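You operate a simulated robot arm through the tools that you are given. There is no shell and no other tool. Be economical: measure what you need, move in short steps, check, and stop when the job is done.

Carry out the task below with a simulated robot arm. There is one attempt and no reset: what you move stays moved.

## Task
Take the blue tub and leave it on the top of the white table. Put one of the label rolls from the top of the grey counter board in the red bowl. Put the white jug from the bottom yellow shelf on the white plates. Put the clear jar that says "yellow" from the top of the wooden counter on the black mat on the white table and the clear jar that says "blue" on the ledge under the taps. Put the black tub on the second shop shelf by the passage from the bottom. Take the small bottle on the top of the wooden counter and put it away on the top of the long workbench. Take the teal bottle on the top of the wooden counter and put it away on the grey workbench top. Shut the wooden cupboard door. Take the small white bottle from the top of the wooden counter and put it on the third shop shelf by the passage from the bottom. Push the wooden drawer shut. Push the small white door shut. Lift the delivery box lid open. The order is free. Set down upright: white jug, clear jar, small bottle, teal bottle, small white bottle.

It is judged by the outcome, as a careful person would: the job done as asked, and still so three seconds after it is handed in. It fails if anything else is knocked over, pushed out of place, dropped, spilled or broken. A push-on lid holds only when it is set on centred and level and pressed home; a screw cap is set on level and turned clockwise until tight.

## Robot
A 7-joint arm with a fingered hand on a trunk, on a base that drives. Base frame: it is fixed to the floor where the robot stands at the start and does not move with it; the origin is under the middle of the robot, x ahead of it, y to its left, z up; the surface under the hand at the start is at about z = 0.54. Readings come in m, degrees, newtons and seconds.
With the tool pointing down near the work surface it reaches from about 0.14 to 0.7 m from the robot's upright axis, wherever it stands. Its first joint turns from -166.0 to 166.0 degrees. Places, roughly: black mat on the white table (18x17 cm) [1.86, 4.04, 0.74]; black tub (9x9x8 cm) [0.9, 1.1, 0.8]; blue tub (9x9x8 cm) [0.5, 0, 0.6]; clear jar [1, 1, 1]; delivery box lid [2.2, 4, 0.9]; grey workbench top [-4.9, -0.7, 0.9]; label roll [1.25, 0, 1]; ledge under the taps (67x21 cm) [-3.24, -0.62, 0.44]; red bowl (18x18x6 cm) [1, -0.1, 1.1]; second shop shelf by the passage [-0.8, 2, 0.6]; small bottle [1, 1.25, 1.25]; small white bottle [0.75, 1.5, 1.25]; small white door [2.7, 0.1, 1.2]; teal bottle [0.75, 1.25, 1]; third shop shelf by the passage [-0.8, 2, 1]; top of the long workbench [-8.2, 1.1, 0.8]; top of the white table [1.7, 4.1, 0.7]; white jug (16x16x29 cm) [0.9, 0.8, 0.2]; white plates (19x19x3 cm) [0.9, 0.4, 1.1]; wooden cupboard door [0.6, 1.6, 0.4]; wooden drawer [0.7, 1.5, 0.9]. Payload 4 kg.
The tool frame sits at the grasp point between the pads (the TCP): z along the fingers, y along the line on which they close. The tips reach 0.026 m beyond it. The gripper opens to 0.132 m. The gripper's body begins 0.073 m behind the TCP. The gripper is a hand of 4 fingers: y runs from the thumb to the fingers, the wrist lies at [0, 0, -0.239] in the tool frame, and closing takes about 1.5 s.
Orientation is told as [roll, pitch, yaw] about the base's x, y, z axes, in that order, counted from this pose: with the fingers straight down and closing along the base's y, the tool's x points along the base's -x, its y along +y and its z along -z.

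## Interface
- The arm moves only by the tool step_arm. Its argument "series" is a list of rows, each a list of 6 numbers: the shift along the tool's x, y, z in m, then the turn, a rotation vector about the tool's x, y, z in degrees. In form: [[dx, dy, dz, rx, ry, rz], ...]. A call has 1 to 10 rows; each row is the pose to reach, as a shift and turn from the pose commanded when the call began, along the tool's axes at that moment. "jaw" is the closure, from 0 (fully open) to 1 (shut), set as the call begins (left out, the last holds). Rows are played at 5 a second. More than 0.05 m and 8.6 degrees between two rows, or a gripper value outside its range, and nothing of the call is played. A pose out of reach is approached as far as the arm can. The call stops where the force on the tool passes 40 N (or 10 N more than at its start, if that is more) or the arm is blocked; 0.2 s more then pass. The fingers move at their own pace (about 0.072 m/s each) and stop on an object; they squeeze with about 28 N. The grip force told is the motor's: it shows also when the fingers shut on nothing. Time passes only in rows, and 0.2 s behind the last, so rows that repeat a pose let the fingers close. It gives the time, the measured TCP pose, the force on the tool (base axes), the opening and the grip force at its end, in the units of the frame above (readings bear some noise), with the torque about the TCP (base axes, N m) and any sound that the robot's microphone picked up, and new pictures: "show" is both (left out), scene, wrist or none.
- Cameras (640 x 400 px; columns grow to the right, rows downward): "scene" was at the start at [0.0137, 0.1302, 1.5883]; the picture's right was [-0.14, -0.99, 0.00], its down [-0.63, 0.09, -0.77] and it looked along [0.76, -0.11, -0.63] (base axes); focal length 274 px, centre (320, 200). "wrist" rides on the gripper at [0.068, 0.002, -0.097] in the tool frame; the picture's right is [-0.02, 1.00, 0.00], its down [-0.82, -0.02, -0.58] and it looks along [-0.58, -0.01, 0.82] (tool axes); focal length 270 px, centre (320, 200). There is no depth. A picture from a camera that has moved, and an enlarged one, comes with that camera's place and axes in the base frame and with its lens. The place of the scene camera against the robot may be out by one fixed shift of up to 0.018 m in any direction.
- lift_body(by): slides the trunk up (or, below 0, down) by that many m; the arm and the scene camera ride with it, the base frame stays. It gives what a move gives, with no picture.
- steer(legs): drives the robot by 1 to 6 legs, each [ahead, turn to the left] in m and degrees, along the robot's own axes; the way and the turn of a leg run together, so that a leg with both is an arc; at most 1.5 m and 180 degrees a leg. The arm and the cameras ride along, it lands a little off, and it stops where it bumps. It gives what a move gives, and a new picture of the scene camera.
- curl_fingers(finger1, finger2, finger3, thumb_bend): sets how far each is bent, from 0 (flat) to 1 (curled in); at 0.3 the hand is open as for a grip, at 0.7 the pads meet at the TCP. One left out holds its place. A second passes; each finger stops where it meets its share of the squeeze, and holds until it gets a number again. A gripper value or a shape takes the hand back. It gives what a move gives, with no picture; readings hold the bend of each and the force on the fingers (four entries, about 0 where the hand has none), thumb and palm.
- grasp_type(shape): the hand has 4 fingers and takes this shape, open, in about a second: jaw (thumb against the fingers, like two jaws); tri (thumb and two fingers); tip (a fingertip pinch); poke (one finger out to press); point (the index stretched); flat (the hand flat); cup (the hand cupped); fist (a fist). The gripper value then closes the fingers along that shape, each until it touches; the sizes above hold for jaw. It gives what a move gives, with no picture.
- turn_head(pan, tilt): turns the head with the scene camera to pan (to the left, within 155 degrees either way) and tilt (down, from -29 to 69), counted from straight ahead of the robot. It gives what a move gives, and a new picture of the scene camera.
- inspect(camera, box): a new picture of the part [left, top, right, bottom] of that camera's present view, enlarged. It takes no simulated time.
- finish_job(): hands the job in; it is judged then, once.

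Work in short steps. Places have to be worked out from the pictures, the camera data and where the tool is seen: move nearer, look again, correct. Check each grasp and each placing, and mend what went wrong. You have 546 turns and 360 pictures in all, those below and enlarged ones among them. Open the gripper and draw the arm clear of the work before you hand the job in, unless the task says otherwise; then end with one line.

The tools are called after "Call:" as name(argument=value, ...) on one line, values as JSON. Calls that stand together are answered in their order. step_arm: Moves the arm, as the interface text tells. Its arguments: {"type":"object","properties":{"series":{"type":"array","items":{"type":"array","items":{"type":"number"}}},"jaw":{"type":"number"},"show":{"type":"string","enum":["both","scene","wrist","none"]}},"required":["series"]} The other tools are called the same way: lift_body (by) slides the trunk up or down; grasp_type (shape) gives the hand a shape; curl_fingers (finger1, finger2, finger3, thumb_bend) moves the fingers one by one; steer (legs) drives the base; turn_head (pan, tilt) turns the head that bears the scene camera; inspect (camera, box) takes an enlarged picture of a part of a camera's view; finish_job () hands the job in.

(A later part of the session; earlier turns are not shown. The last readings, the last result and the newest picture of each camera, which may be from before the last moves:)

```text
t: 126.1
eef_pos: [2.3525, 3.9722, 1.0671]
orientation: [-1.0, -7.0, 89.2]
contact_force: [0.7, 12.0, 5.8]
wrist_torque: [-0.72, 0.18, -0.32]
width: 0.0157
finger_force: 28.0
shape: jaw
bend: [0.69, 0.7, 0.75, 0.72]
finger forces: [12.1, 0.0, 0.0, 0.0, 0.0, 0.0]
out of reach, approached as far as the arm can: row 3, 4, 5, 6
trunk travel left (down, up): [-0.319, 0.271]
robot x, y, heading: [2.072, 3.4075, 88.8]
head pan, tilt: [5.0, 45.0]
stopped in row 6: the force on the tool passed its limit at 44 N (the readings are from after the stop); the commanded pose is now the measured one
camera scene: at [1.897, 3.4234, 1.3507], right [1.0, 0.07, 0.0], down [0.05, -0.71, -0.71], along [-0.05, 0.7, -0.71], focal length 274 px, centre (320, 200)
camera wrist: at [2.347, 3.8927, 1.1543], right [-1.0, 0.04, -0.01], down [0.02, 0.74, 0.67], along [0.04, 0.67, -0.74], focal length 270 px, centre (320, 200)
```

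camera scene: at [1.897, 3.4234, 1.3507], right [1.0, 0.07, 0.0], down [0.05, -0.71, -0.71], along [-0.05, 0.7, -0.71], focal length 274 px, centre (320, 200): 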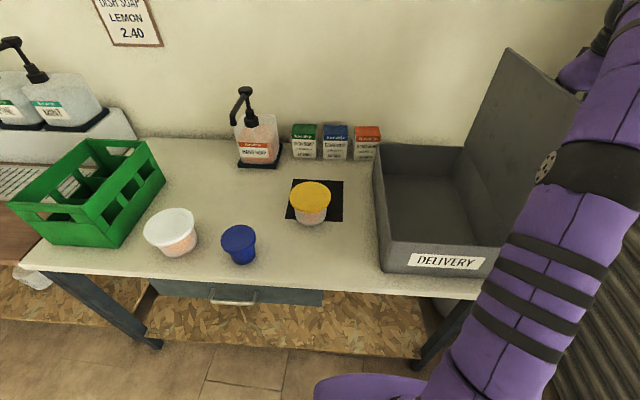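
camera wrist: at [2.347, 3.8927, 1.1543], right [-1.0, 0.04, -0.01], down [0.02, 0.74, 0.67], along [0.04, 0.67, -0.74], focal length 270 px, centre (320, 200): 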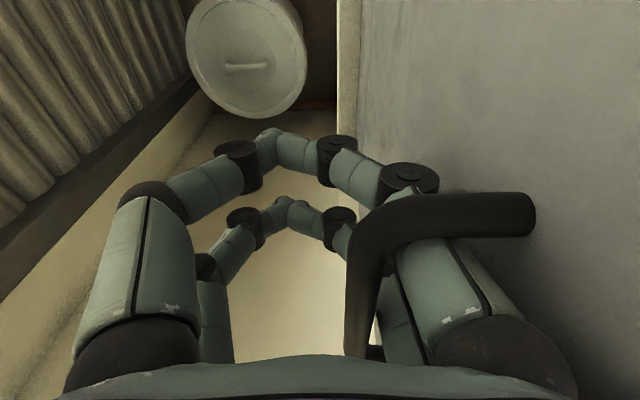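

The lid is about vertical. One more push to get past the balance point, then I'll see whether it holds.

Call:
step_arm(series=[[-0.004, -0.005, 0.008, 0, 0, 0], [-0.006, -0.015, 0.016, 0, 0, 0], [-0.006, -0.03, 0.024, 0, 0, 0], [-0.006, -0.045, 0.034, 0, 0, 0], [-0.006, -0.045, 0.034, 0, 0, 0]])

```text
t: 127.1
eef_pos: [2.3798, 3.9811, 1.0463]
orientation: [-0.5, -7.7, 89.9]
contact_force: [-22.6, -6.3, 6.3]
wrist_torque: [0.31, -1.15, -0.18]
width: 0.0153
finger_force: 28.6
shape: jaw
bend: [0.69, 0.7, 0.75, 0.72]
finger forces: [15.5, 6.9, 0.0, 0.0, 0.0, 1.0]
trunk travel left (down, up): [-0.319, 0.271]
robot x, y, heading: [2.0684, 3.41, 89.1]
head pan, tilt: [5.0, 45.0]
stopped in row 5: the force on the tool passed its limit at 52 N (the readings are from after the stop); the commanded pose is now the measured one
camera scene: at [1.8937, 3.4211, 1.3502], right [1.0, 0.07, 0.0], down [0.05, -0.7, -0.71], along [-0.05, 0.71, -0.71], focal length 274 px, centre (320, 200)
camera wrist: at [2.3782, 3.9005, 1.1315], right [-1.0, 0.03, -0.01], down [0.02, 0.73, 0.68], along [0.02, 0.68, -0.73], focal length 270 px, centre (320, 200)
```

scene: 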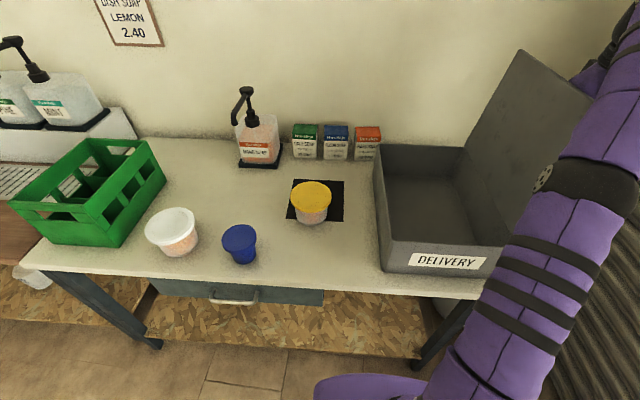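
wrist: 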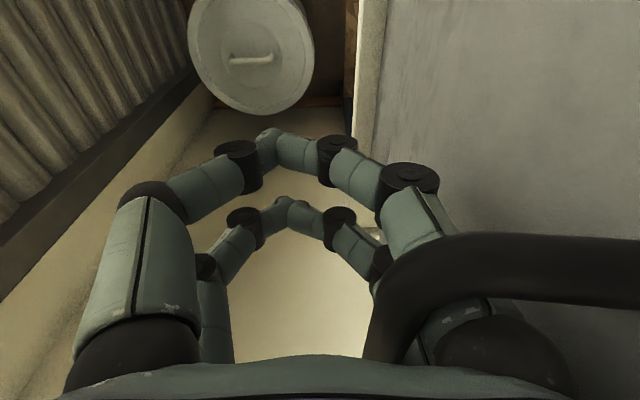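

The lid is now about 10° past vertical. I'll release: open the thumb first, then straighten the fingers partly.

Call:
step_arm(series=[[0, 0.008, 0, 0, 0, 0], [0, 0.008, 0, 0, 0, 0]], show="none")

Call:
curl_fingers(thumb_bend=0.25)

Call:
curl_fingers(finger1=0.55, finger2=0.55, finger3=0.55)

Call:
inspect(camera="wrist", box=[0, 0, 640, 400])

```text
t: 127.7
eef_pos: [2.379, 3.9803, 1.042]
orientation: [-0.7, -7.6, 89.5]
contact_force: [1.0, 0.4, 14.0]
wrist_torque: [-0.24, 0.94, 0.04]
width: 0.0153
finger_force: 28.5
shape: jaw
bend: [0.69, 0.7, 0.75, 0.72]
finger forces: [3.6, 2.5, 0.1, 0.0, 0.0, 10.2]
trunk travel left (down, up): [-0.319, 0.271]
robot x, y, heading: [2.0684, 3.4042, 89.1]
head pan, tilt: [5.0, 45.0]
```

```text
t: 128.7
eef_pos: [2.3771, 3.9815, 1.041]
orientation: [-0.6, -7.6, 89.6]
contact_force: [-3.4, -3.2, 5.9]
wrist_torque: [0.55, 1.07, -0.18]
width: 0.0361
finger_force: 26.0
shape: fingers
bend: [0.75, 0.7, 0.75, 0.25]
finger forces: [26.3, 0.6, 0.0, 0.0, 0.0, 24.4]
trunk travel left (down, up): [-0.319, 0.271]
robot x, y, heading: [2.0698, 3.4115, 89.0]
head pan, tilt: [5.0, 45.0]
```

```text
t: 129.7
eef_pos: [2.379, 3.982, 1.041]
orientation: [-0.7, -7.6, 89.6]
contact_force: [2.4, -2.5, -1.7]
wrist_torque: [0.02, -0.45, -0.08]
width: 0.0921
finger_force: 10.6
shape: fingers
bend: [0.56, 0.56, 0.55, 0.25]
finger forces: [14.4, 6.9, 0.0, 0.0, 0.1, 0.1]
trunk travel left (down, up): [-0.319, 0.271]
robot x, y, heading: [2.0678, 3.4086, 89.0]
head pan, tilt: [5.0, 45.0]
```

```text
1.00 times, centred on (320, 200) of wrist (not enlarged: the box is as wide or as high as the picture)
camera zoom: at [2.3758, 3.901, 1.128], right [-1.0, 0.03, -0.01], down [0.02, 0.73, 0.68], along [0.03, 0.68, -0.73], focal length 270 px, centre (320, 200)
```

zoom: 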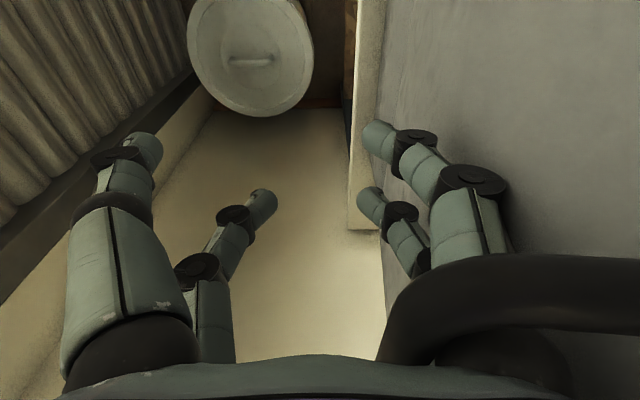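

The fingers are now straight in the gap between bar and lid, so I'll raise the hand straight out.

Call:
lift_body(by=0.06)

Call:
inspect(camera="wrist", box=[0, 0, 640, 400])

```text
t: 130.7
eef_pos: [2.3791, 3.9825, 1.1012]
orientation: [-0.5, -7.5, 89.6]
contact_force: [-0.3, -1.3, 0.7]
wrist_torque: [-0.01, -0.02, -0.02]
width: 0.0959
finger_force: 0.0
shape: fingers
bend: [0.55, 0.55, 0.55, 0.25]
finger forces: [0.0, 0.2, 0.1, 0.0, 0.1, 0.1]
trunk travel left (down, up): [-0.379, 0.211]
robot x, y, heading: [2.0706, 3.4086, 89.2]
head pan, tilt: [5.0, 45.0]
```

```text
1.00 times, centred on (320, 200) of wrist (not enlarged: the box is as wide or as high as the picture)
camera zoom: at [2.3753, 3.9013, 1.1883], right [-1.0, 0.03, -0.01], down [0.02, 0.73, 0.68], along [0.03, 0.68, -0.73], focal length 270 px, centre (320, 200)
```

zoom: 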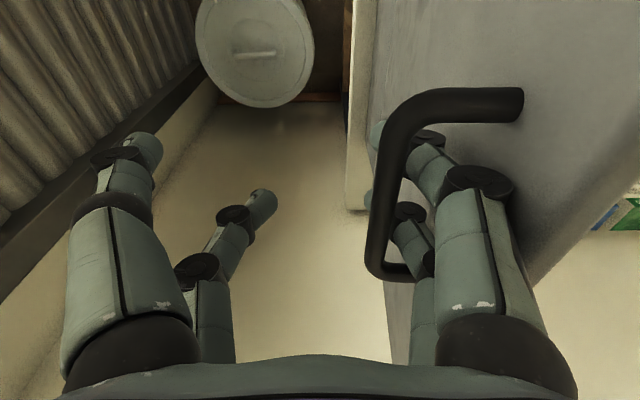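

Going well. I keep raising until clear.

Call:
lift_body(by=0.2)

Call:
inspect(camera="scene", box=[0, 0, 640, 400])

Call:
inspect(camera="wrist", box=[0, 0, 640, 400])

```text
t: 132.9
eef_pos: [2.3789, 3.982, 1.3001]
orientation: [-0.6, -7.5, 89.6]
contact_force: [-0.8, -0.1, -0.1]
wrist_torque: [-0.01, 0.01, 0.0]
width: 0.0969
finger_force: 0.1
shape: fingers
bend: [0.55, 0.55, 0.55, 0.25]
finger forces: [0.0, 0.1, 0.1, 0.1, 0.0, 0.0]
trunk travel left (down, up): [-0.579, 0.011]
robot x, y, heading: [2.0685, 3.4091, 89.0]
head pan, tilt: [5.0, 45.0]
```

```text
1.00 times, centred on (320, 200) of scene (not enlarged: the box is as wide or as high as the picture)
camera zoom: at [1.8973, 3.4226, 1.6106], right [1.0, 0.07, 0.0], down [0.05, -0.71, -0.71], along [-0.05, 0.71, -0.71], focal length 274 px, centre (320, 200)
```

zoom: 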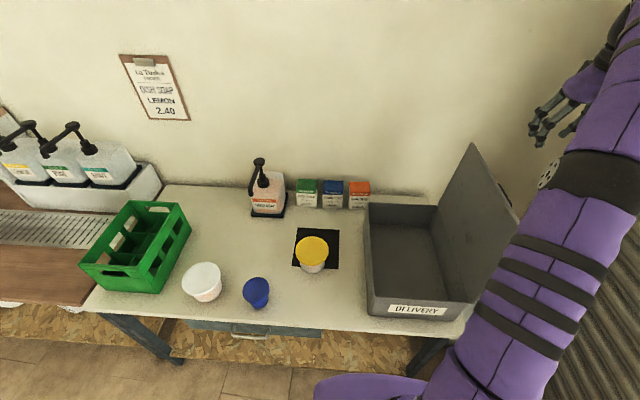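

```text
1.00 times, centred on (320, 200) of wrist (not enlarged: the box is as wide or as high as the picture)
camera zoom: at [2.3753, 3.9013, 1.3882], right [-1.0, 0.03, -0.01], down [0.02, 0.73, 0.68], along [0.03, 0.68, -0.73], focal length 270 px, centre (320, 200)
```

zoom: 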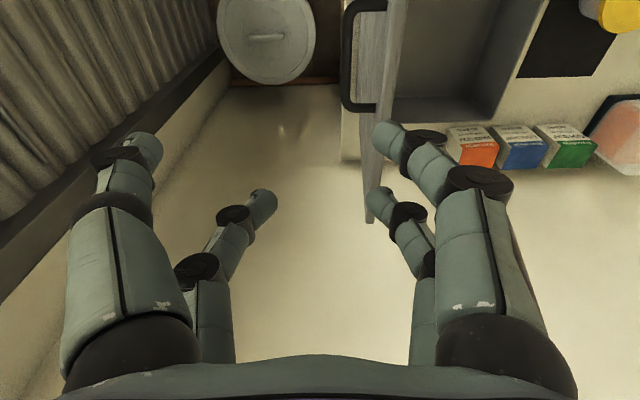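

The lid stands open and stable. I'll reset the hand to jaw and bring the arm back to a compact front pose with the tool vertical.

Call:
grasp_type(shape="jaw")

Call:
step_arm(series=[[0.02, 0.04, 0, 0, 2, 0], [0.04, 0.08, 0, 0, 4, 0], [0.06, 0.12, 0, 0, 6, 0], [0.09, 0.16, 0, 0, 7.7, 0], [0.12, 0.2, 0, 0, 7.7, 0], [0.15, 0.24, 0, 0, 7.7, 0], [0.18, 0.27, 0, 0, 7.7, 0], [0.22, 0.29, 0, 0, 7.7, 0], [0.22, 0.29, 0, 0, 7.7, 0]], jaw=0, show="none")

Call:
steer(legs=[[-0.4, 0], [0, -90]])

Call:
turn_head(pan=-60, tilt=35)

```text
t: 133.8
eef_pos: [2.3783, 3.9821, 1.3016]
orientation: [-0.6, -7.5, 89.6]
contact_force: [-0.4, 0.1, 0.0]
wrist_torque: [0.0, 0.02, 0.02]
width: 0.1319
finger_force: 0.0
shape: jaw
bend: [0.3, 0.3, 0.3, 0.3]
finger forces: [0.1, 0.0, 0.0, 0.1, 0.0, 0.1]
trunk travel left (down, up): [-0.579, 0.011]
robot x, y, heading: [2.0696, 3.4077, 88.9]
head pan, tilt: [5.0, 45.0]
```

```text
t: 135.8
eef_pos: [2.0863, 3.7707, 1.2701]
orientation: [-0.6, 0.2, 89.7]
contact_force: [0.2, 0.2, 0.1]
wrist_torque: [0.03, -0.05, -0.05]
width: 0.1319
finger_force: 0.1
shape: jaw
bend: [0.3, 0.3, 0.3, 0.3]
finger forces: [0.0, 0.0, 0.0, 0.0, 0.0, 0.0]
trunk travel left (down, up): [-0.579, 0.011]
robot x, y, heading: [2.0688, 3.409, 89.2]
head pan, tilt: [5.0, 45.0]
```

```text
t: 142.5
eef_pos: [2.422, 2.9959, 1.2704]
orientation: [-0.6, 0.2, 0.4]
contact_force: [-0.6, 0.5, 0.1]
wrist_torque: [0.01, 0.01, -0.01]
width: 0.1321
finger_force: 0.2
shape: jaw
bend: [0.3, 0.3, 0.3, 0.3]
finger forces: [0.0, 0.1, 0.1, 0.1, 0.1, 0.1]
trunk travel left (down, up): [-0.579, 0.011]
robot x, y, heading: [2.0563, 3.0122, -0.3]
head pan, tilt: [5.0, 45.0]
camera scene: at [2.0705, 3.1584, 1.6107], right [0.08, -1.0, 0.0], down [-0.7, -0.06, -0.71], along [0.7, 0.06, -0.71], focal length 274 px, centre (320, 200)
```

scene: 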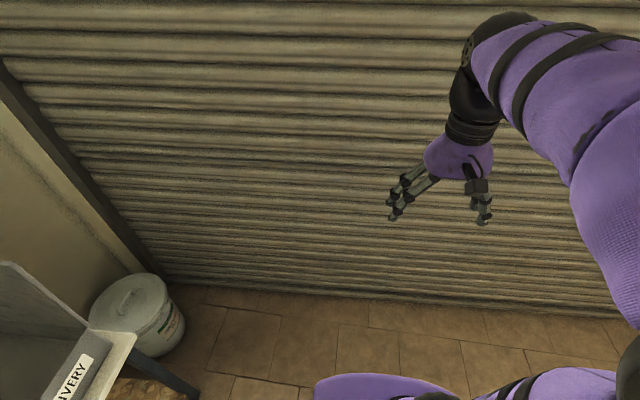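

```text
t: 143.8
eef_pos: [2.4224, 2.9959, 1.2707]
orientation: [-0.6, 0.2, 0.4]
contact_force: [-0.1, -0.1, 0.4]
wrist_torque: [-0.02, 0.04, -0.02]
width: 0.132
finger_force: 0.0
shape: jaw
bend: [0.3, 0.3, 0.3, 0.3]
finger forces: [0.0, 0.2, 0.0, 0.0, 0.1, 0.1]
trunk travel left (down, up): [-0.579, 0.011]
robot x, y, heading: [2.0633, 3.0072, -0.2]
head pan, tilt: [-60.0, 35.0]
camera scene: at [2.0333, 3.0752, 1.6255], right [-0.87, -0.5, 0.0], down [-0.29, 0.5, -0.82], along [0.41, -0.71, -0.57], focal length 274 px, centre (320, 200)
```

scene: 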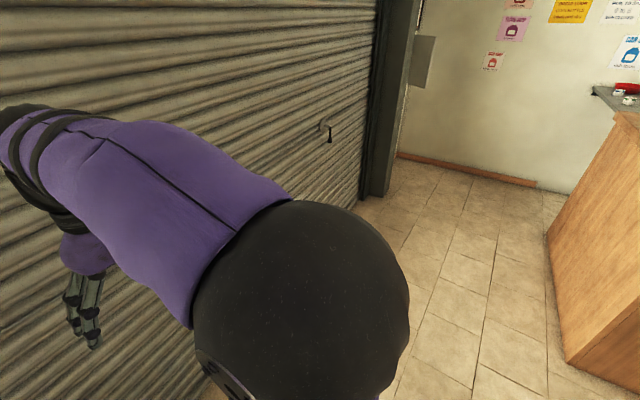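

The corridor behind the counter is x≈1.25–2.85 wide. I'll turn to face -y and drive down to about y=0.7.

Call:
steer(legs=[[0, -90], [1.3, 0], [0.9, 0]])

Call:
turn_head(pan=15, tilt=25)

```text
t: 158.9
eef_pos: [2.088, 0.447, 1.2713]
orientation: [-0.6, 0.3, -87.3]
contact_force: [1.5, -0.3, -0.5]
wrist_torque: [0.01, 0.02, 0.01]
width: 0.132
finger_force: 0.0
shape: jaw
bend: [0.3, 0.3, 0.3, 0.3]
finger forces: [0.1, 0.0, 0.0, 0.0, 0.0, 0.1]
trunk travel left (down, up): [-0.579, 0.011]
robot x, y, heading: [2.0854, 0.8064, -87.8]
head pan, tilt: [-60.0, 35.0]
camera scene: at [2.1509, 0.818, 1.6255], right [-0.53, 0.85, 0.0], down [0.49, 0.31, -0.82], along [-0.69, -0.44, -0.57], focal length 274 px, centre (320, 200)
```

scene: 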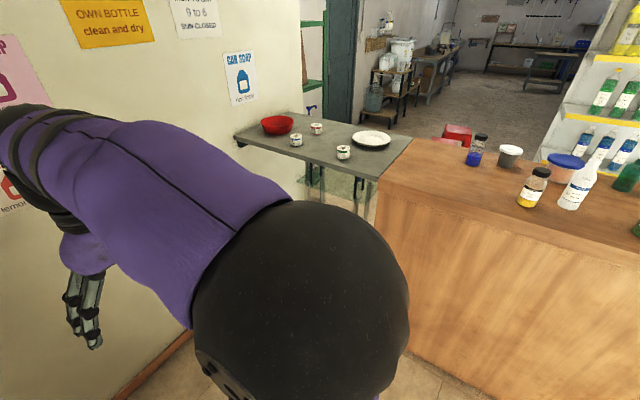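

```text
t: 160.4
eef_pos: [2.0882, 0.4473, 1.27]
orientation: [-0.5, 0.2, -87.2]
contact_force: [0.0, 0.0, -0.4]
wrist_torque: [0.01, 0.03, 0.0]
width: 0.1323
finger_force: 0.0
shape: jaw
bend: [0.3, 0.3, 0.3, 0.3]
finger forces: [0.1, 0.0, 0.1, 0.0, 0.1, 0.0]
trunk travel left (down, up): [-0.579, 0.011]
robot x, y, heading: [2.0844, 0.8106, -87.6]
head pan, tilt: [15.0, 25.0]
camera scene: at [2.2526, 0.7771, 1.6412], right [-0.96, -0.3, 0.0], down [-0.12, 0.4, -0.91], along [0.27, -0.87, -0.42], focal length 274 px, centre (320, 200)
```

scene: 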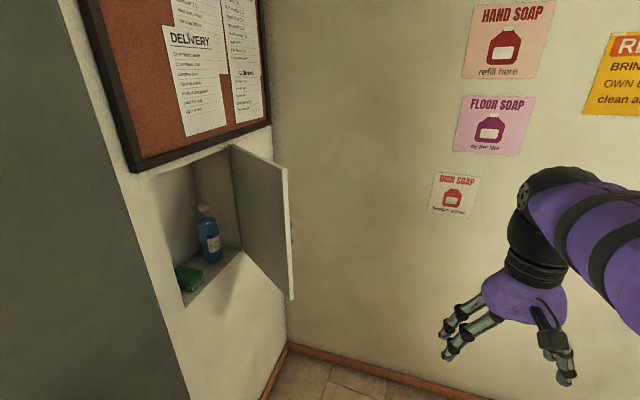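

The small door is hinged on its -y side at about (2.845, -0.05), with its free edge near (2.54, 0.16), roughly 55° open. I'll form a fist, retract, drive 0.5 m ahead and turn left 45°.

Call:
step_arm(series=[[0.04, 0, 0, 0, 0, 0], [0.08, 0, 0, 0, 0, 0], [0.08, 0, 0, 0, 0, 0]], show="none")

Call:
grasp_type(shape="fist")

Call:
steer(legs=[[0.5, 0], [0, 45]])

Call:
turn_head(pan=10, tilt=30)

```text
t: 161.2
eef_pos: [2.085, 0.5267, 1.2721]
orientation: [-0.6, 0.2, -87.2]
contact_force: [-0.2, -0.5, -0.8]
wrist_torque: [0.0, -0.02, -0.01]
width: 0.1321
finger_force: 0.0
shape: jaw
bend: [0.3, 0.3, 0.3, 0.3]
finger forces: [0.1, 0.0, 0.0, 0.0, 0.1, 0.0]
trunk travel left (down, up): [-0.579, 0.011]
robot x, y, heading: [2.0869, 0.8091, -87.9]
head pan, tilt: [15.0, 25.0]
```

```text
t: 162.1
eef_pos: [2.0839, 0.5263, 1.2709]
orientation: [-0.6, 0.2, -87.2]
contact_force: [0.1, 0.1, 0.5]
wrist_torque: [-0.01, 0.02, 0.01]
width: 0.0001
finger_force: 0.0
shape: fist
bend: [1.0, 1.0, 1.0, 0.53]
finger forces: [0.0, 0.1, 0.0, 0.0, 0.0, 0.0]
trunk travel left (down, up): [-0.579, 0.011]
robot x, y, heading: [2.0865, 0.8094, -87.9]
head pan, tilt: [15.0, 25.0]
```

```text
t: 167.2
eef_pos: [2.2954, 0.1135, 1.2726]
orientation: [-0.6, 0.2, -44.5]
contact_force: [0.6, -0.2, 0.5]
wrist_torque: [-0.01, 0.03, 0.01]
width: 0.0001
finger_force: 0.1
shape: fist
bend: [1.0, 1.0, 1.0, 0.53]
finger forces: [0.0, 0.1, 0.1, 0.1, 0.1, 0.1]
trunk travel left (down, up): [-0.579, 0.011]
robot x, y, heading: [2.1045, 0.3211, -45.3]
head pan, tilt: [15.0, 25.0]
camera scene: at [2.2378, 0.4164, 1.6412], right [-0.5, -0.87, 0.0], down [-0.37, 0.21, -0.91], along [0.78, -0.45, -0.42], focal length 274 px, centre (320, 200)
```

scene: 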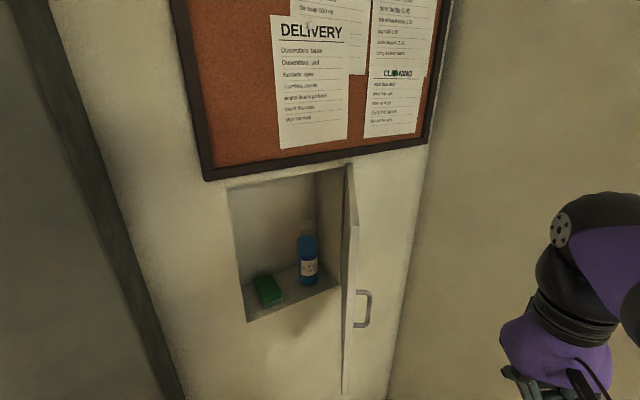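

```text
t: 167.8
eef_pos: [2.2954, 0.1144, 1.2722]
orientation: [-0.5, 0.1, -44.5]
contact_force: [-0.1, -0.2, 0.2]
wrist_torque: [-0.02, -0.02, 0.02]
width: 0.0
finger_force: 0.0
shape: fist
bend: [1.0, 1.0, 1.0, 0.53]
finger forces: [0.1, 0.0, 0.1, 0.0, 0.0, 0.0]
trunk travel left (down, up): [-0.579, 0.011]
robot x, y, heading: [2.1025, 0.3218, -44.9]
head pan, tilt: [10.0, 30.0]
camera scene: at [2.2321, 0.4106, 1.6333], right [-0.57, -0.82, 0.0], down [-0.41, 0.29, -0.87], along [0.71, -0.5, -0.5], focal length 274 px, centre (320, 200)
```

scene: 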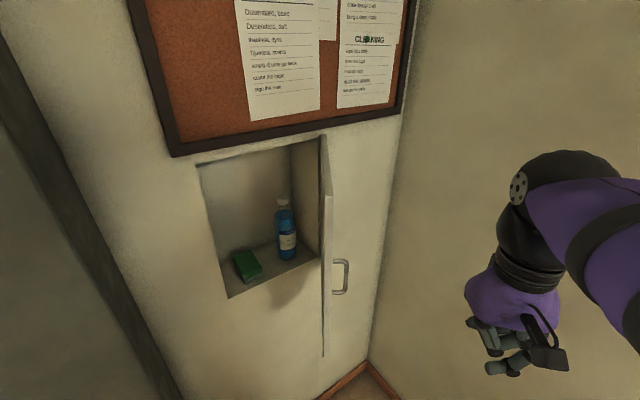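

The door's free edge is at about (2.56, 0.17), z 0.93–1.41, with a small handle on the outer face. I'll bring the fist to the outer side at about (2.58, 0.03).

Call:
step_arm(series=[[-0.04, 0.01, 0.01, 0, 0, 0], [-0.08, 0.025, 0.02, 0, 0, 0], [-0.12, 0.04, 0.03, 0, 0, 0], [-0.16, 0.06, 0.04, 0, 0, 0], [-0.2, 0.08, 0.04, 0, 0, 0], [-0.23, 0.1, 0.04, 0, 0, 0], [-0.267, 0.12, 0.04, 0, 0, 0], [-0.267, 0.14, 0.04, 0, 0, 0], [-0.267, 0.14, 0.04, 0, 0, 0]], show="scene")

```text
t: 169.8
eef_pos: [2.5843, 0.0234, 1.2283]
orientation: [-0.6, 0.1, -44.5]
contact_force: [0.5, 1.0, 0.6]
wrist_torque: [0.0, 0.02, 0.0]
width: 0.0
finger_force: 0.1
shape: fist
bend: [1.0, 1.0, 1.0, 0.53]
finger forces: [0.0, 0.0, 0.1, 0.0, 0.0, 0.1]
trunk travel left (down, up): [-0.579, 0.011]
robot x, y, heading: [2.103, 0.3247, -45.1]
head pan, tilt: [10.0, 30.0]
camera scene: at [2.2321, 0.4108, 1.6332], right [-0.57, -0.82, 0.0], down [-0.41, 0.29, -0.87], along [0.71, -0.5, -0.5], focal length 274 px, centre (320, 200)
```

scene: 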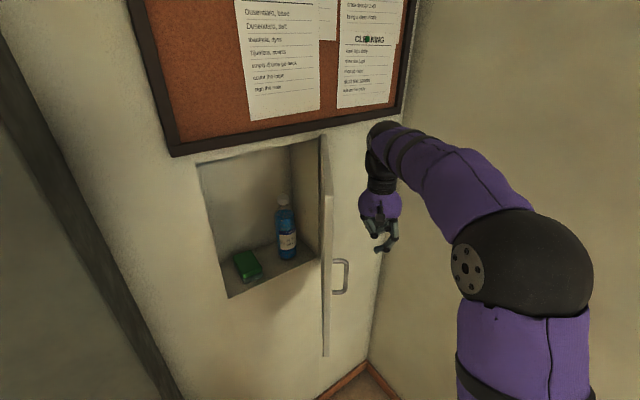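

The fist is on the outer side of the door. Now I push along tool +y, which swings the door towards closed.

Call:
step_arm(series=[[0, 0.03, 0, 0, 0, 0], [0, 0.06, 0, 0, 0, 0], [-0.001, 0.09, 0, 0, 0, 0], [-0.002, 0.12, 0, 0, 0, 0], [-0.003, 0.15, 0, 0, 0, 0], [-0.004, 0.18, 0, 0, 0, 0], [-0.005, 0.21, 0, 0, 0, 0], [-0.005, 0.23, 0, 0, 0, 0], [-0.005, 0.23, 0, 0, 0, 0]], show="scene")

```text
t: 171.8
eef_pos: [2.7493, 0.1877, 1.229]
orientation: [-0.6, 0.2, -44.5]
contact_force: [-0.1, -0.3, -0.6]
wrist_torque: [0.01, 0.03, 0.04]
width: 0.0
finger_force: 0.0
shape: fist
bend: [1.0, 1.0, 1.0, 0.53]
finger forces: [0.0, 0.0, 0.1, 0.1, 0.1, 0.1]
trunk travel left (down, up): [-0.579, 0.011]
robot x, y, heading: [2.1029, 0.3217, -45.1]
head pan, tilt: [10.0, 30.0]
camera scene: at [2.2323, 0.4106, 1.6333], right [-0.57, -0.82, 0.0], down [-0.41, 0.29, -0.87], along [0.71, -0.5, -0.5], focal length 274 px, centre (320, 200)
```

scene: 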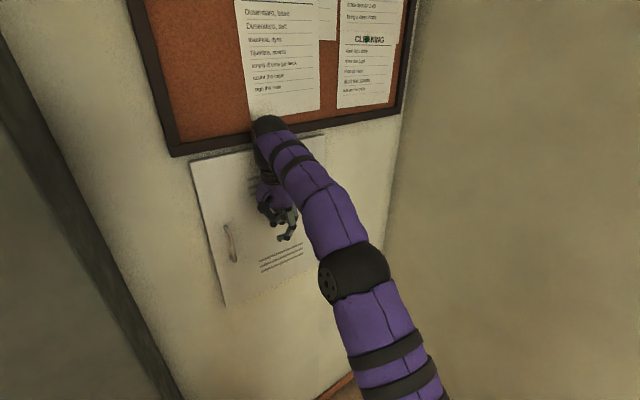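

The door has almost closed. I'll press it home towards the wall (+x).

Call:
step_arm(series=[[-0.01, 0.02, 0, 0, 0, 0], [-0.025, 0.035, 0, 0, 0, 0], [-0.035, 0.05, 0, 0, 0, 0], [-0.045, 0.06, 0, 0, 0, 0], [-0.055, 0.07, 0, 0, 0, 0], [-0.055, 0.07, 0, 0, 0, 0]], show="scene")

```text
t: 173.2
eef_pos: [2.7618, 0.197, 1.2174]
orientation: [-0.3, -0.2, -44.5]
contact_force: [-0.1, 0.2, 0.8]
wrist_torque: [0.0, -0.08, -0.04]
width: 0.0001
finger_force: 0.0
shape: fist
bend: [1.0, 1.0, 1.0, 0.53]
finger forces: [0.1, 0.0, 0.0, 0.0, 0.1, 0.0]
out of reach, approached as far as the arm can: row 1, 2, 3, 4, 5, 6
trunk travel left (down, up): [-0.579, 0.011]
robot x, y, heading: [2.1033, 0.324, -45.1]
head pan, tilt: [10.0, 30.0]
camera scene: at [2.2252, 0.4086, 1.6341], right [-0.57, -0.82, 0.0], down [-0.41, 0.29, -0.87], along [0.71, -0.5, -0.5], focal length 274 px, centre (320, 200)
```

scene: 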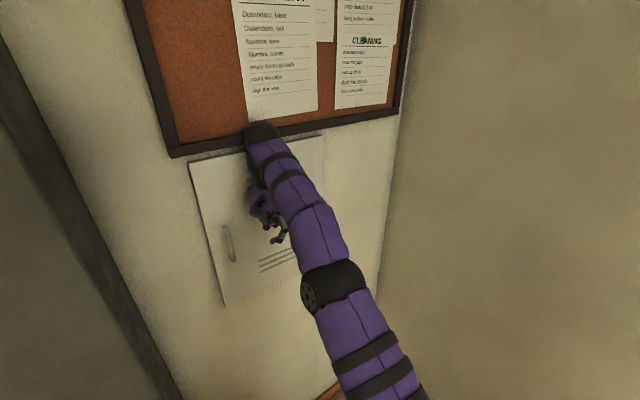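

Out of arm reach, so I'll nudge the base forward a little to press the door.

Call:
steer(legs=[[0.06, 0]])

Call:
inspect(camera="scene", box=[170, 110, 340, 320])

```text
t: 174.0
eef_pos: [2.7608, 0.1969, 1.2178]
orientation: [-0.5, 0.0, -44.5]
contact_force: [0.4, 0.2, 0.1]
wrist_torque: [0.02, -0.01, 0.02]
width: 0.0
finger_force: 0.1
shape: fist
bend: [1.0, 1.0, 1.0, 0.53]
finger forces: [0.0, 0.0, 0.0, 0.1, 0.0, 0.0]
trunk travel left (down, up): [-0.579, 0.011]
robot x, y, heading: [2.1069, 0.3216, -45.1]
head pan, tilt: [10.0, 30.0]
stopped in leg 1: the robot was blocked; the commanded pose is now the measured one
camera scene: at [2.2249, 0.4088, 1.6339], right [-0.58, -0.82, 0.0], down [-0.4, 0.29, -0.87], along [0.71, -0.5, -0.5], focal length 274 px, centre (320, 200)
```

scene: 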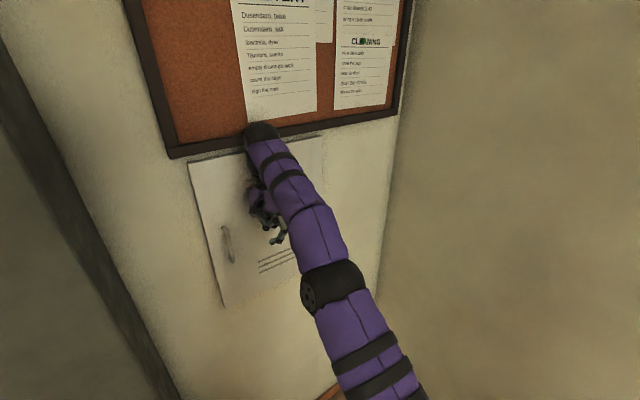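

```text
1.90 times, centred on (255, 215) of scene
camera zoom: at [2.2249, 0.4088, 1.6339], right [-0.58, -0.82, 0.0], down [-0.4, 0.29, -0.87], along [0.71, -0.5, -0.5], focal length 521 px, centre (444, 171)
```

zoom: 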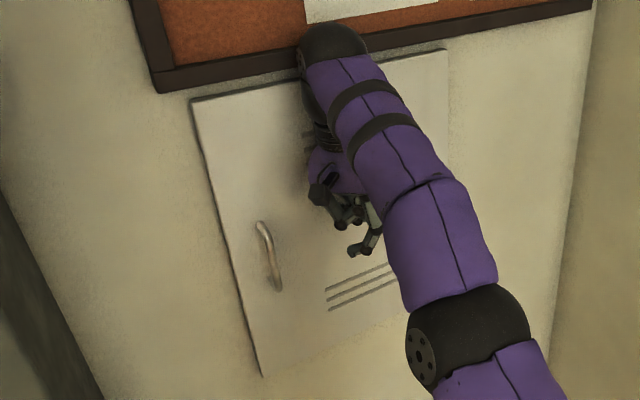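

The base is blocked, perhaps with the wrist at the notice board frame. I'll back the hand off and look at the door.

Call:
step_arm(series=[[0.03, -0.03, 0, 0, 0, 0], [0.06, -0.06, 0, 0, 0, 0], [0.09, -0.09, 0, 0, 0, 0], [0.12, -0.12, 0, 0, 0, 0], [0.16, -0.15, 0, 0, 0, 0], [0.16, -0.15, 0, 0, 0, 0]], show="scene")

Call:
inspect(camera="scene", box=[170, 110, 340, 320])

```text
t: 175.4
eef_pos: [2.5495, 0.1997, 1.2193]
orientation: [-0.8, 0.4, -44.5]
contact_force: [-0.1, 0.6, -0.6]
wrist_torque: [0.0, 0.02, -0.01]
width: 0.0001
finger_force: 0.1
shape: fist
bend: [1.0, 1.0, 1.0, 0.53]
finger forces: [0.1, 0.0, 0.1, 0.0, 0.0, 0.0]
trunk travel left (down, up): [-0.579, 0.011]
robot x, y, heading: [2.107, 0.317, -45.0]
head pan, tilt: [10.0, 30.0]
camera scene: at [2.2353, 0.407, 1.6332], right [-0.58, -0.82, 0.0], down [-0.41, 0.29, -0.87], along [0.71, -0.5, -0.5], focal length 274 px, centre (320, 200)
```

scene: 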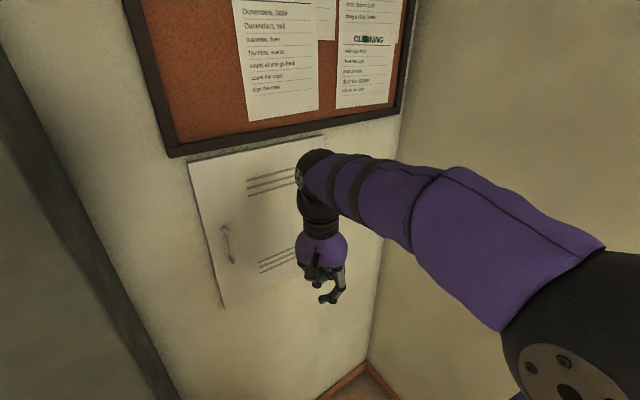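

```text
1.90 times, centred on (255, 215) of scene
camera zoom: at [2.2353, 0.407, 1.6332], right [-0.58, -0.82, 0.0], down [-0.41, 0.29, -0.87], along [0.71, -0.5, -0.5], focal length 521 px, centre (444, 171)
```

zoom: 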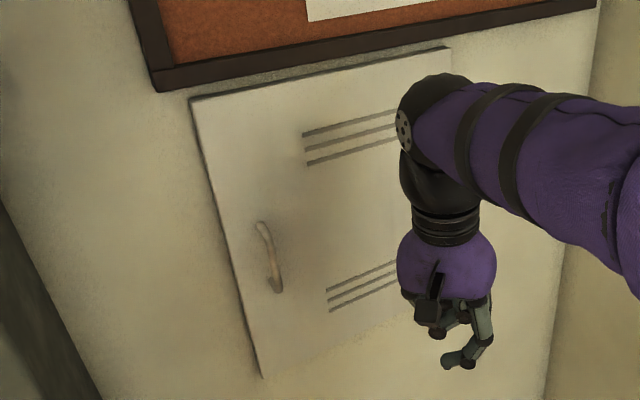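

The door looks nearly flush but possibly a few degrees ajar. I'll turn to face it, lower the hand below the notice board and press again near the handle side.

Call:
steer(legs=[[0, 42], [0.1, 0]])

Call:
lift_body(by=-0.1)

Call:
turn_head(pan=-15, tilt=30)

```text
t: 178.6
eef_pos: [2.6078, 0.5104, 1.2198]
orientation: [-1.0, 0.3, -3.3]
contact_force: [1.3, 0.2, 0.8]
wrist_torque: [0.04, 0.0, 0.02]
width: 0.0
finger_force: 0.0
shape: fist
bend: [1.0, 1.0, 1.0, 0.53]
finger forces: [0.0, 0.0, 0.0, 0.0, 0.1, 0.0]
trunk travel left (down, up): [-0.579, 0.011]
robot x, y, heading: [2.2048, 0.3098, -4.3]
head pan, tilt: [10.0, 30.0]
camera scene: at [2.223, 0.4664, 1.6333], right [0.1, -1.0, 0.0], down [-0.49, -0.05, -0.87], along [0.87, 0.09, -0.49], focal length 274 px, centre (320, 200)
```

scene: 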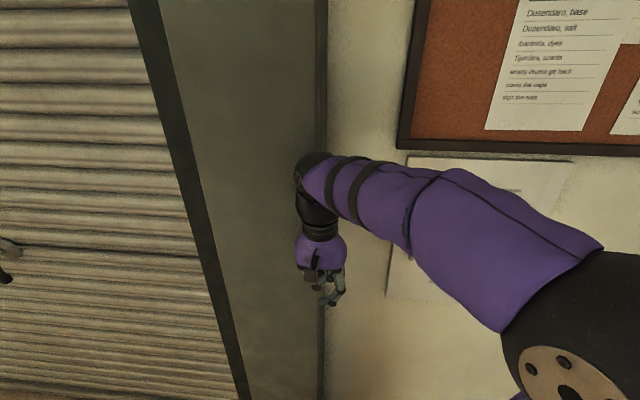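

```text
t: 180.0
eef_pos: [2.6084, 0.5075, 1.1229]
orientation: [-0.7, 0.0, -3.3]
contact_force: [0.1, -0.2, -0.4]
wrist_torque: [-0.01, 0.0, -0.03]
width: 0.0
finger_force: 0.0
shape: fist
bend: [1.0, 1.0, 1.0, 0.53]
finger forces: [0.0, 0.0, 0.0, 0.0, 0.1, 0.0]
trunk travel left (down, up): [-0.479, 0.111]
robot x, y, heading: [2.2062, 0.3115, -4.0]
head pan, tilt: [10.0, 30.0]
```

```text
t: 180.9
eef_pos: [2.609, 0.5079, 1.1236]
orientation: [-0.7, 0.0, -3.3]
contact_force: [0.1, 0.0, -0.5]
wrist_torque: [-0.02, 0.02, -0.01]
width: 0.0
finger_force: 0.1
shape: fist
bend: [1.0, 1.0, 1.0, 0.53]
finger forces: [0.0, 0.0, 0.0, 0.0, 0.0, 0.0]
trunk travel left (down, up): [-0.479, 0.111]
robot x, y, heading: [2.2111, 0.3101, -4.6]
head pan, tilt: [-15.0, 30.0]
camera scene: at [2.2218, 0.4235, 1.534], right [-0.33, -0.94, -0.01], down [-0.46, 0.17, -0.87], along [0.82, -0.28, -0.49], focal length 274 px, centre (320, 200)
```

scene: 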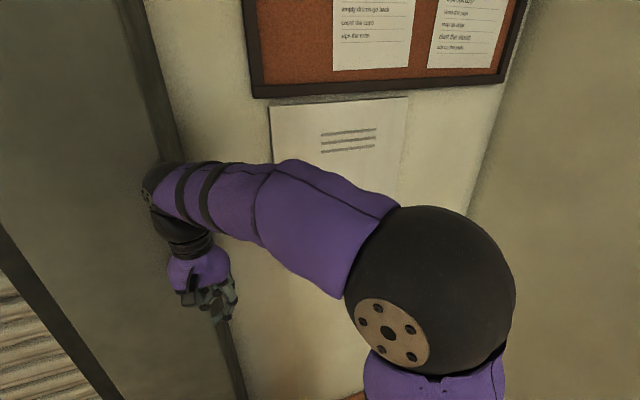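

I'll bring the fist to y≈0.17 and press straight in +x.

Call:
step_arm(series=[[0.02, -0.04, 0, 0, 0, 0], [0.03, -0.085, 0, 0, 0, 0], [0.03, -0.13, 0, 0, 0, 0], [0.02, -0.175, 0, 0, 0, 0], [0.0, -0.22, 0, 0, 0, 0], [-0.02, -0.26, 0, 0, 0, 0], [-0.04, -0.3, 0, 0, 0, 0], [-0.06, -0.34, 0, 0, 0, 0], [-0.06, -0.34, 0, 0, 0, 0]], show="none")

Call:
step_arm(series=[[-0.03, 0, 0, 0, 0, 0], [-0.05, 0, 0, 0, 0, 0], [-0.07, 0, 0, 0, 0, 0], [-0.09, 0, 0, 0, 0, 0], [-0.11, 0, 0, 0, 0, 0], [-0.13, 0, 0, 0, 0, 0], [-0.15, 0, 0, 0, 0, 0], [-0.16, 0, 0, 0, 0, 0]], show="scene")

```text
t: 182.9
eef_pos: [2.6608, 0.1693, 1.1232]
orientation: [-1.2, 0.8, -3.3]
contact_force: [0.2, 0.2, -0.6]
wrist_torque: [-0.01, 0.02, -0.01]
width: 0.0001
finger_force: 0.2
shape: fist
bend: [1.0, 1.0, 1.0, 0.53]
finger forces: [0.1, 0.1, 0.1, 0.0, 0.1, 0.0]
trunk travel left (down, up): [-0.479, 0.111]
robot x, y, heading: [2.2078, 0.3145, -4.5]
head pan, tilt: [-15.0, 30.0]
```

```text
t: 184.9
eef_pos: [2.7563, 0.1433, 1.1356]
orientation: [-1.8, 3.0, -5.6]
contact_force: [-0.9, 0.7, 0.4]
wrist_torque: [-0.02, -0.09, 0.03]
width: 0.0
finger_force: 0.1
shape: fist
bend: [1.0, 1.0, 1.0, 0.53]
finger forces: [0.1, 0.1, 0.0, 0.0, 0.0, 0.0]
trunk travel left (down, up): [-0.479, 0.111]
robot x, y, heading: [2.2122, 0.266, -7.0]
head pan, tilt: [-15.0, 30.0]
stopped in row 8: the arm was blocked; the commanded pose is now the measured one
camera scene: at [2.151, 0.5315, 1.5353], right [-0.38, -0.92, 0.07], down [-0.41, 0.1, -0.91], along [0.83, -0.37, -0.41], focal length 274 px, centre (320, 200)
```

scene: 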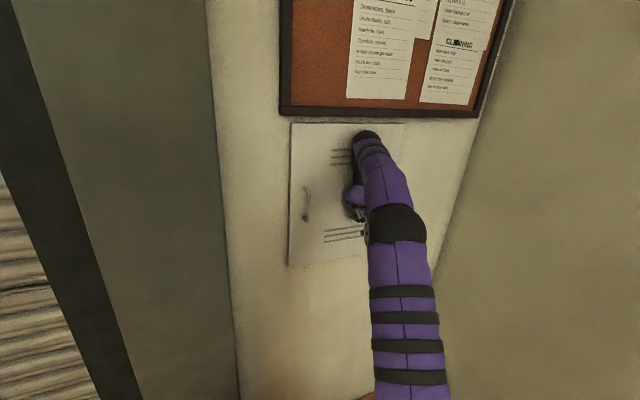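

The push was solid (the robot itself was pushed back), so the door is closed. I'll back off and verify.

Call:
step_arm(series=[[0.03, 0, 0, 0, 0, 0], [0.07, 0, 0, 0, 0, 0], [0.11, 0, 0, 0, 0, 0], [0.15, 0, 0, 0, 0, 0], [0.19, -0.03, 0, 0, 0, 0], [0.22, -0.06, 0, 0, 0, 0], [0.22, -0.06, 0, 0, 0, 0]], show="scene")

Call:
inspect(camera="scene", box=[220, 60, 420, 260])

```text
t: 185.2
eef_pos: [2.7239, 0.094, 1.0859]
orientation: [7.5, 11.1, 0.0]
contact_force: [0.7, -0.1, -0.3]
wrist_torque: [0.0, 0.02, 0.0]
width: 0.0
finger_force: 0.1
shape: fist
bend: [1.0, 1.0, 1.0, 0.53]
finger forces: [0.0, 0.0, 0.0, 0.0, 0.0, 0.1]
trunk travel left (down, up): [-0.479, 0.111]
robot x, y, heading: [2.2042, 0.2682, -5.5]
head pan, tilt: [-15.0, 30.0]
stopped in row 1: the arm was blocked; the commanded pose is now the measured one
camera scene: at [2.1494, 0.5128, 1.5323], right [-0.35, -0.94, 0.06], down [-0.42, 0.1, -0.9], along [0.84, -0.34, -0.43], focal length 274 px, centre (320, 200)
```

scene: 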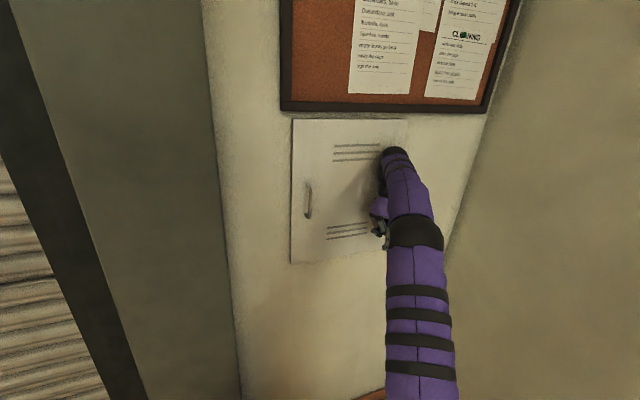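

```text
2.00 times, centred on (320, 160) of scene
camera zoom: at [2.1494, 0.5128, 1.5323], right [-0.35, -0.94, 0.06], down [-0.42, 0.1, -0.9], along [0.84, -0.34, -0.43], focal length 547 px, centre (320, 280)
```

zoom: 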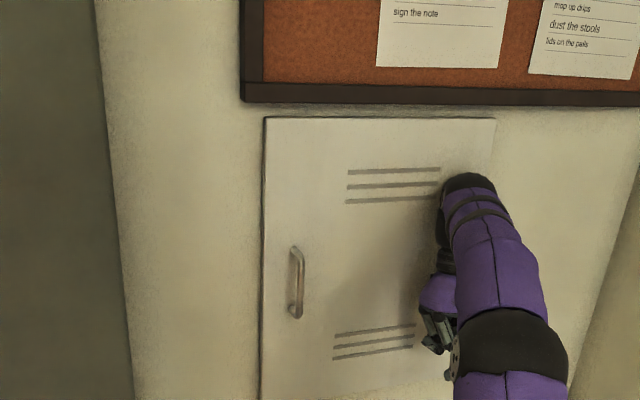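

The door is flush and closed. The body is still loaded, so I'll back the base up to free the arm.

Call:
steer(legs=[[-0.15, 0]])

```text
t: 185.9
eef_pos: [2.7095, -0.0122, 0.9927]
orientation: [16.8, 19.5, 0.4]
contact_force: [0.0, 0.5, -0.4]
wrist_torque: [-0.02, -0.03, 0.02]
width: 0.0
finger_force: 0.1
shape: fist
bend: [1.0, 1.0, 1.0, 0.53]
finger forces: [0.0, 0.0, 0.1, 0.1, 0.1, 0.1]
trunk travel left (down, up): [-0.479, 0.111]
robot x, y, heading: [2.1943, 0.2648, -5.6]
head pan, tilt: [-15.0, 30.0]
stopped in leg 1: the robot was blocked; the commanded pose is now the measured one
camera scene: at [2.1738, 0.4421, 1.5351], right [-0.35, -0.94, 0.03], down [-0.44, 0.14, -0.89], along [0.83, -0.32, -0.46], focal length 274 px, centre (320, 200)
```

scene: 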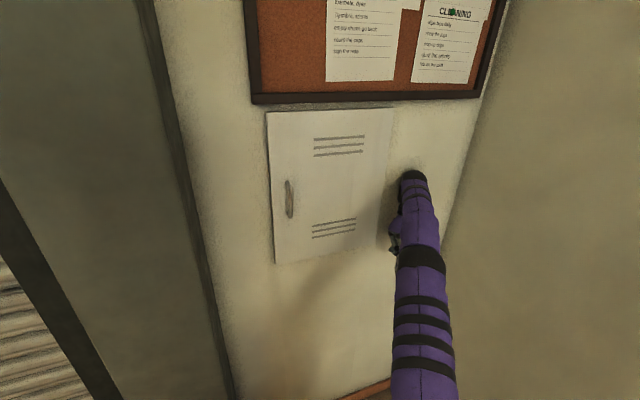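

It's loosening; I'll try backing up again.

Call:
steer(legs=[[-0.15, 0]])

```text
t: 186.7
eef_pos: [2.7055, -0.0591, 0.9106]
orientation: [20.2, 21.1, 0.5]
contact_force: [-0.3, -0.3, 1.2]
wrist_torque: [0.02, -0.01, -0.02]
width: 0.0002
finger_force: 0.1
shape: fist
bend: [1.0, 1.0, 1.0, 0.53]
finger forces: [0.0, 0.0, 0.0, 0.0, 0.0, 0.0]
trunk travel left (down, up): [-0.479, 0.111]
robot x, y, heading: [2.1909, 0.2699, -5.8]
head pan, tilt: [-15.0, 30.0]
stopped in leg 1: the robot was blocked; the commanded pose is now the measured one
camera scene: at [2.1871, 0.4088, 1.533], right [-0.36, -0.93, 0.01], down [-0.45, 0.16, -0.88], along [0.82, -0.32, -0.48], focal length 274 px, centre (320, 200)
```

scene: 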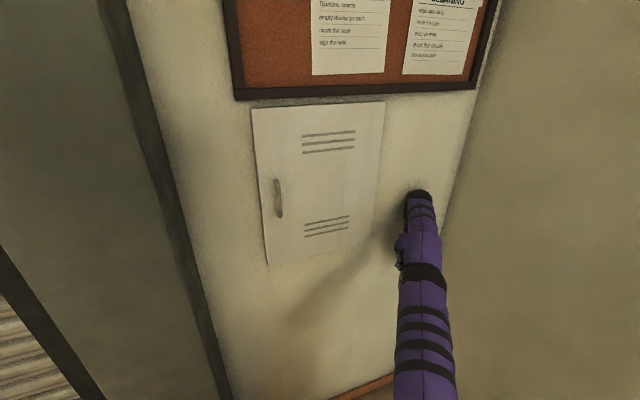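

Almost settled. I'll pull the hand back with the arm in small steps.

Call:
step_arm(series=[[0.02, 0, 0, 0, 0, 0], [0.04, 0, 0, 0, 0, 0], [0.06, 0, 0, 0, 0, 0], [0.08, 0, 0, 0, 0, 0], [0.1, 0, 0, 0, 0, 0]], show="scene")

```text
t: 187.8
eef_pos: [2.6355, -0.0653, 0.9537]
orientation: [20.9, 22.6, 1.1]
contact_force: [0.2, -0.5, 0.4]
wrist_torque: [-0.02, -0.01, 0.03]
width: 0.0
finger_force: 0.1
shape: fist
bend: [1.0, 1.0, 1.0, 0.53]
finger forces: [0.0, 0.1, 0.0, 0.1, 0.0, 0.1]
trunk travel left (down, up): [-0.479, 0.111]
robot x, y, heading: [2.1904, 0.2664, -5.8]
head pan, tilt: [-15.0, 30.0]
camera scene: at [2.2191, 0.3829, 1.5333], right [-0.36, -0.93, 0.0], down [-0.47, 0.18, -0.87], along [0.81, -0.31, -0.5], focal length 274 px, centre (320, 200)
```

scene: 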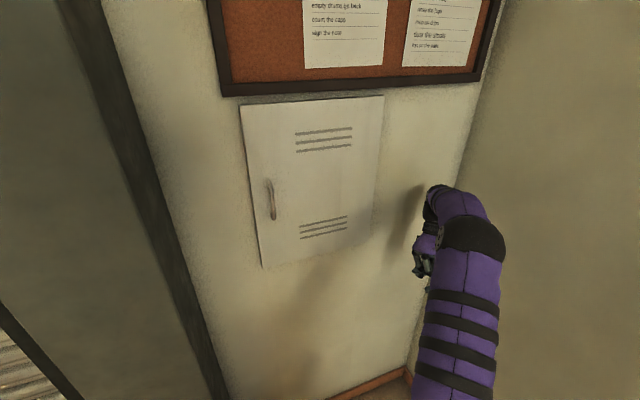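

The arm is free and level. I'll back the base off, then restore the vertical tool orientation.

Call:
steer(legs=[[-0.35, 0]])

Call:
step_arm(series=[[0, 0, 0, 5.2, -5.6, -1.0], [0, 0, 0, 10.4, -11.3, -2.0], [0, 0, 0, 15.6, -16.9, -3.0], [0, 0, 0, 20.9, -22.6, -4.1], [0, 0, 0, 20.9, -22.6, -4.1]], show="none")

Call:
lift_body(by=0.1)

```text
t: 190.1
eef_pos: [2.2927, -0.0274, 0.9528]
orientation: [21.0, 22.7, 1.5]
contact_force: [-0.1, 0.1, -0.3]
wrist_torque: [-0.01, 0.01, 0.0]
width: 0.0
finger_force: 0.1
shape: fist
bend: [1.0, 1.0, 1.0, 0.53]
finger forces: [0.0, 0.0, 0.0, 0.0, 0.1, 0.0]
trunk travel left (down, up): [-0.479, 0.111]
robot x, y, heading: [1.8452, 0.3041, -5.9]
head pan, tilt: [-15.0, 30.0]
camera scene: at [1.8741, 0.418, 1.5333], right [-0.35, -0.94, 0.0], down [-0.47, 0.18, -0.87], along [0.81, -0.3, -0.5], focal length 274 px, centre (320, 200)
```

scene: 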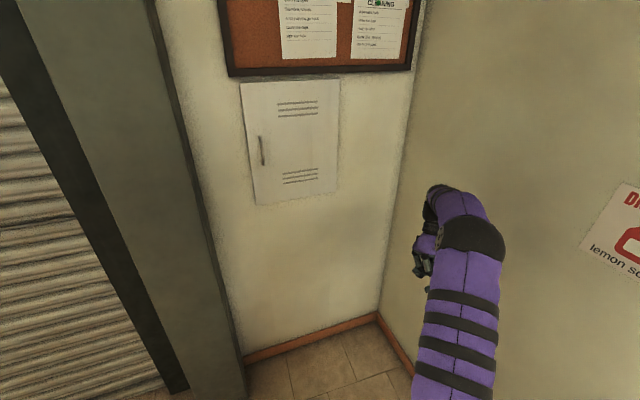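

```text
t: 191.3
eef_pos: [2.2931, -0.0277, 0.9536]
orientation: [-0.2, -0.3, 1.6]
contact_force: [0.2, -0.2, 0.6]
wrist_torque: [-0.02, -0.02, 0.03]
width: 0.0002
finger_force: 0.0
shape: fist
bend: [1.0, 1.0, 1.0, 0.53]
finger forces: [0.1, 0.0, 0.0, 0.1, 0.0, 0.0]
trunk travel left (down, up): [-0.479, 0.111]
robot x, y, heading: [1.8444, 0.297, -5.9]
head pan, tilt: [-15.0, 30.0]
```

```text
t: 192.6
eef_pos: [2.2925, -0.0286, 1.0523]
orientation: [-0.2, -0.1, 1.3]
contact_force: [0.6, -0.4, 0.1]
wrist_torque: [0.0, 0.04, -0.01]
width: 0.0001
finger_force: 0.1
shape: fist
bend: [1.0, 1.0, 1.0, 0.53]
finger forces: [0.1, 0.0, 0.0, 0.0, 0.0, 0.0]
trunk travel left (down, up): [-0.579, 0.011]
robot x, y, heading: [1.8464, 0.3019, -5.4]
head pan, tilt: [-15.0, 30.0]
```

I'll zoom on the door to confirm it is flush.

Call:
inspect(camera="scene", box=[200, 40, 380, 220])

```text
2.22 times, centred on (290, 130) of scene
camera zoom: at [1.8742, 0.418, 1.6332], right [-0.35, -0.94, 0.0], down [-0.47, 0.18, -0.87], along [0.81, -0.3, -0.5], focal length 608 px, centre (387, 356)
```

zoom: 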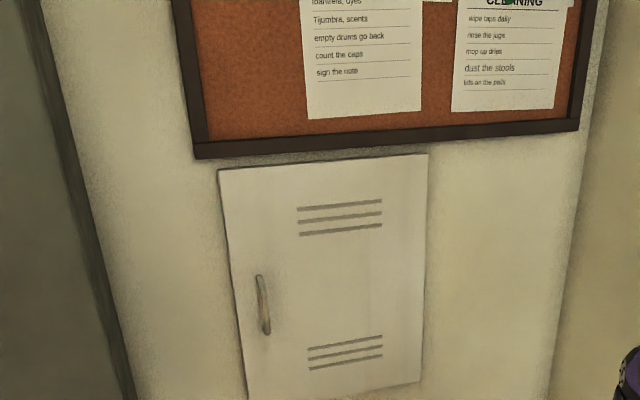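

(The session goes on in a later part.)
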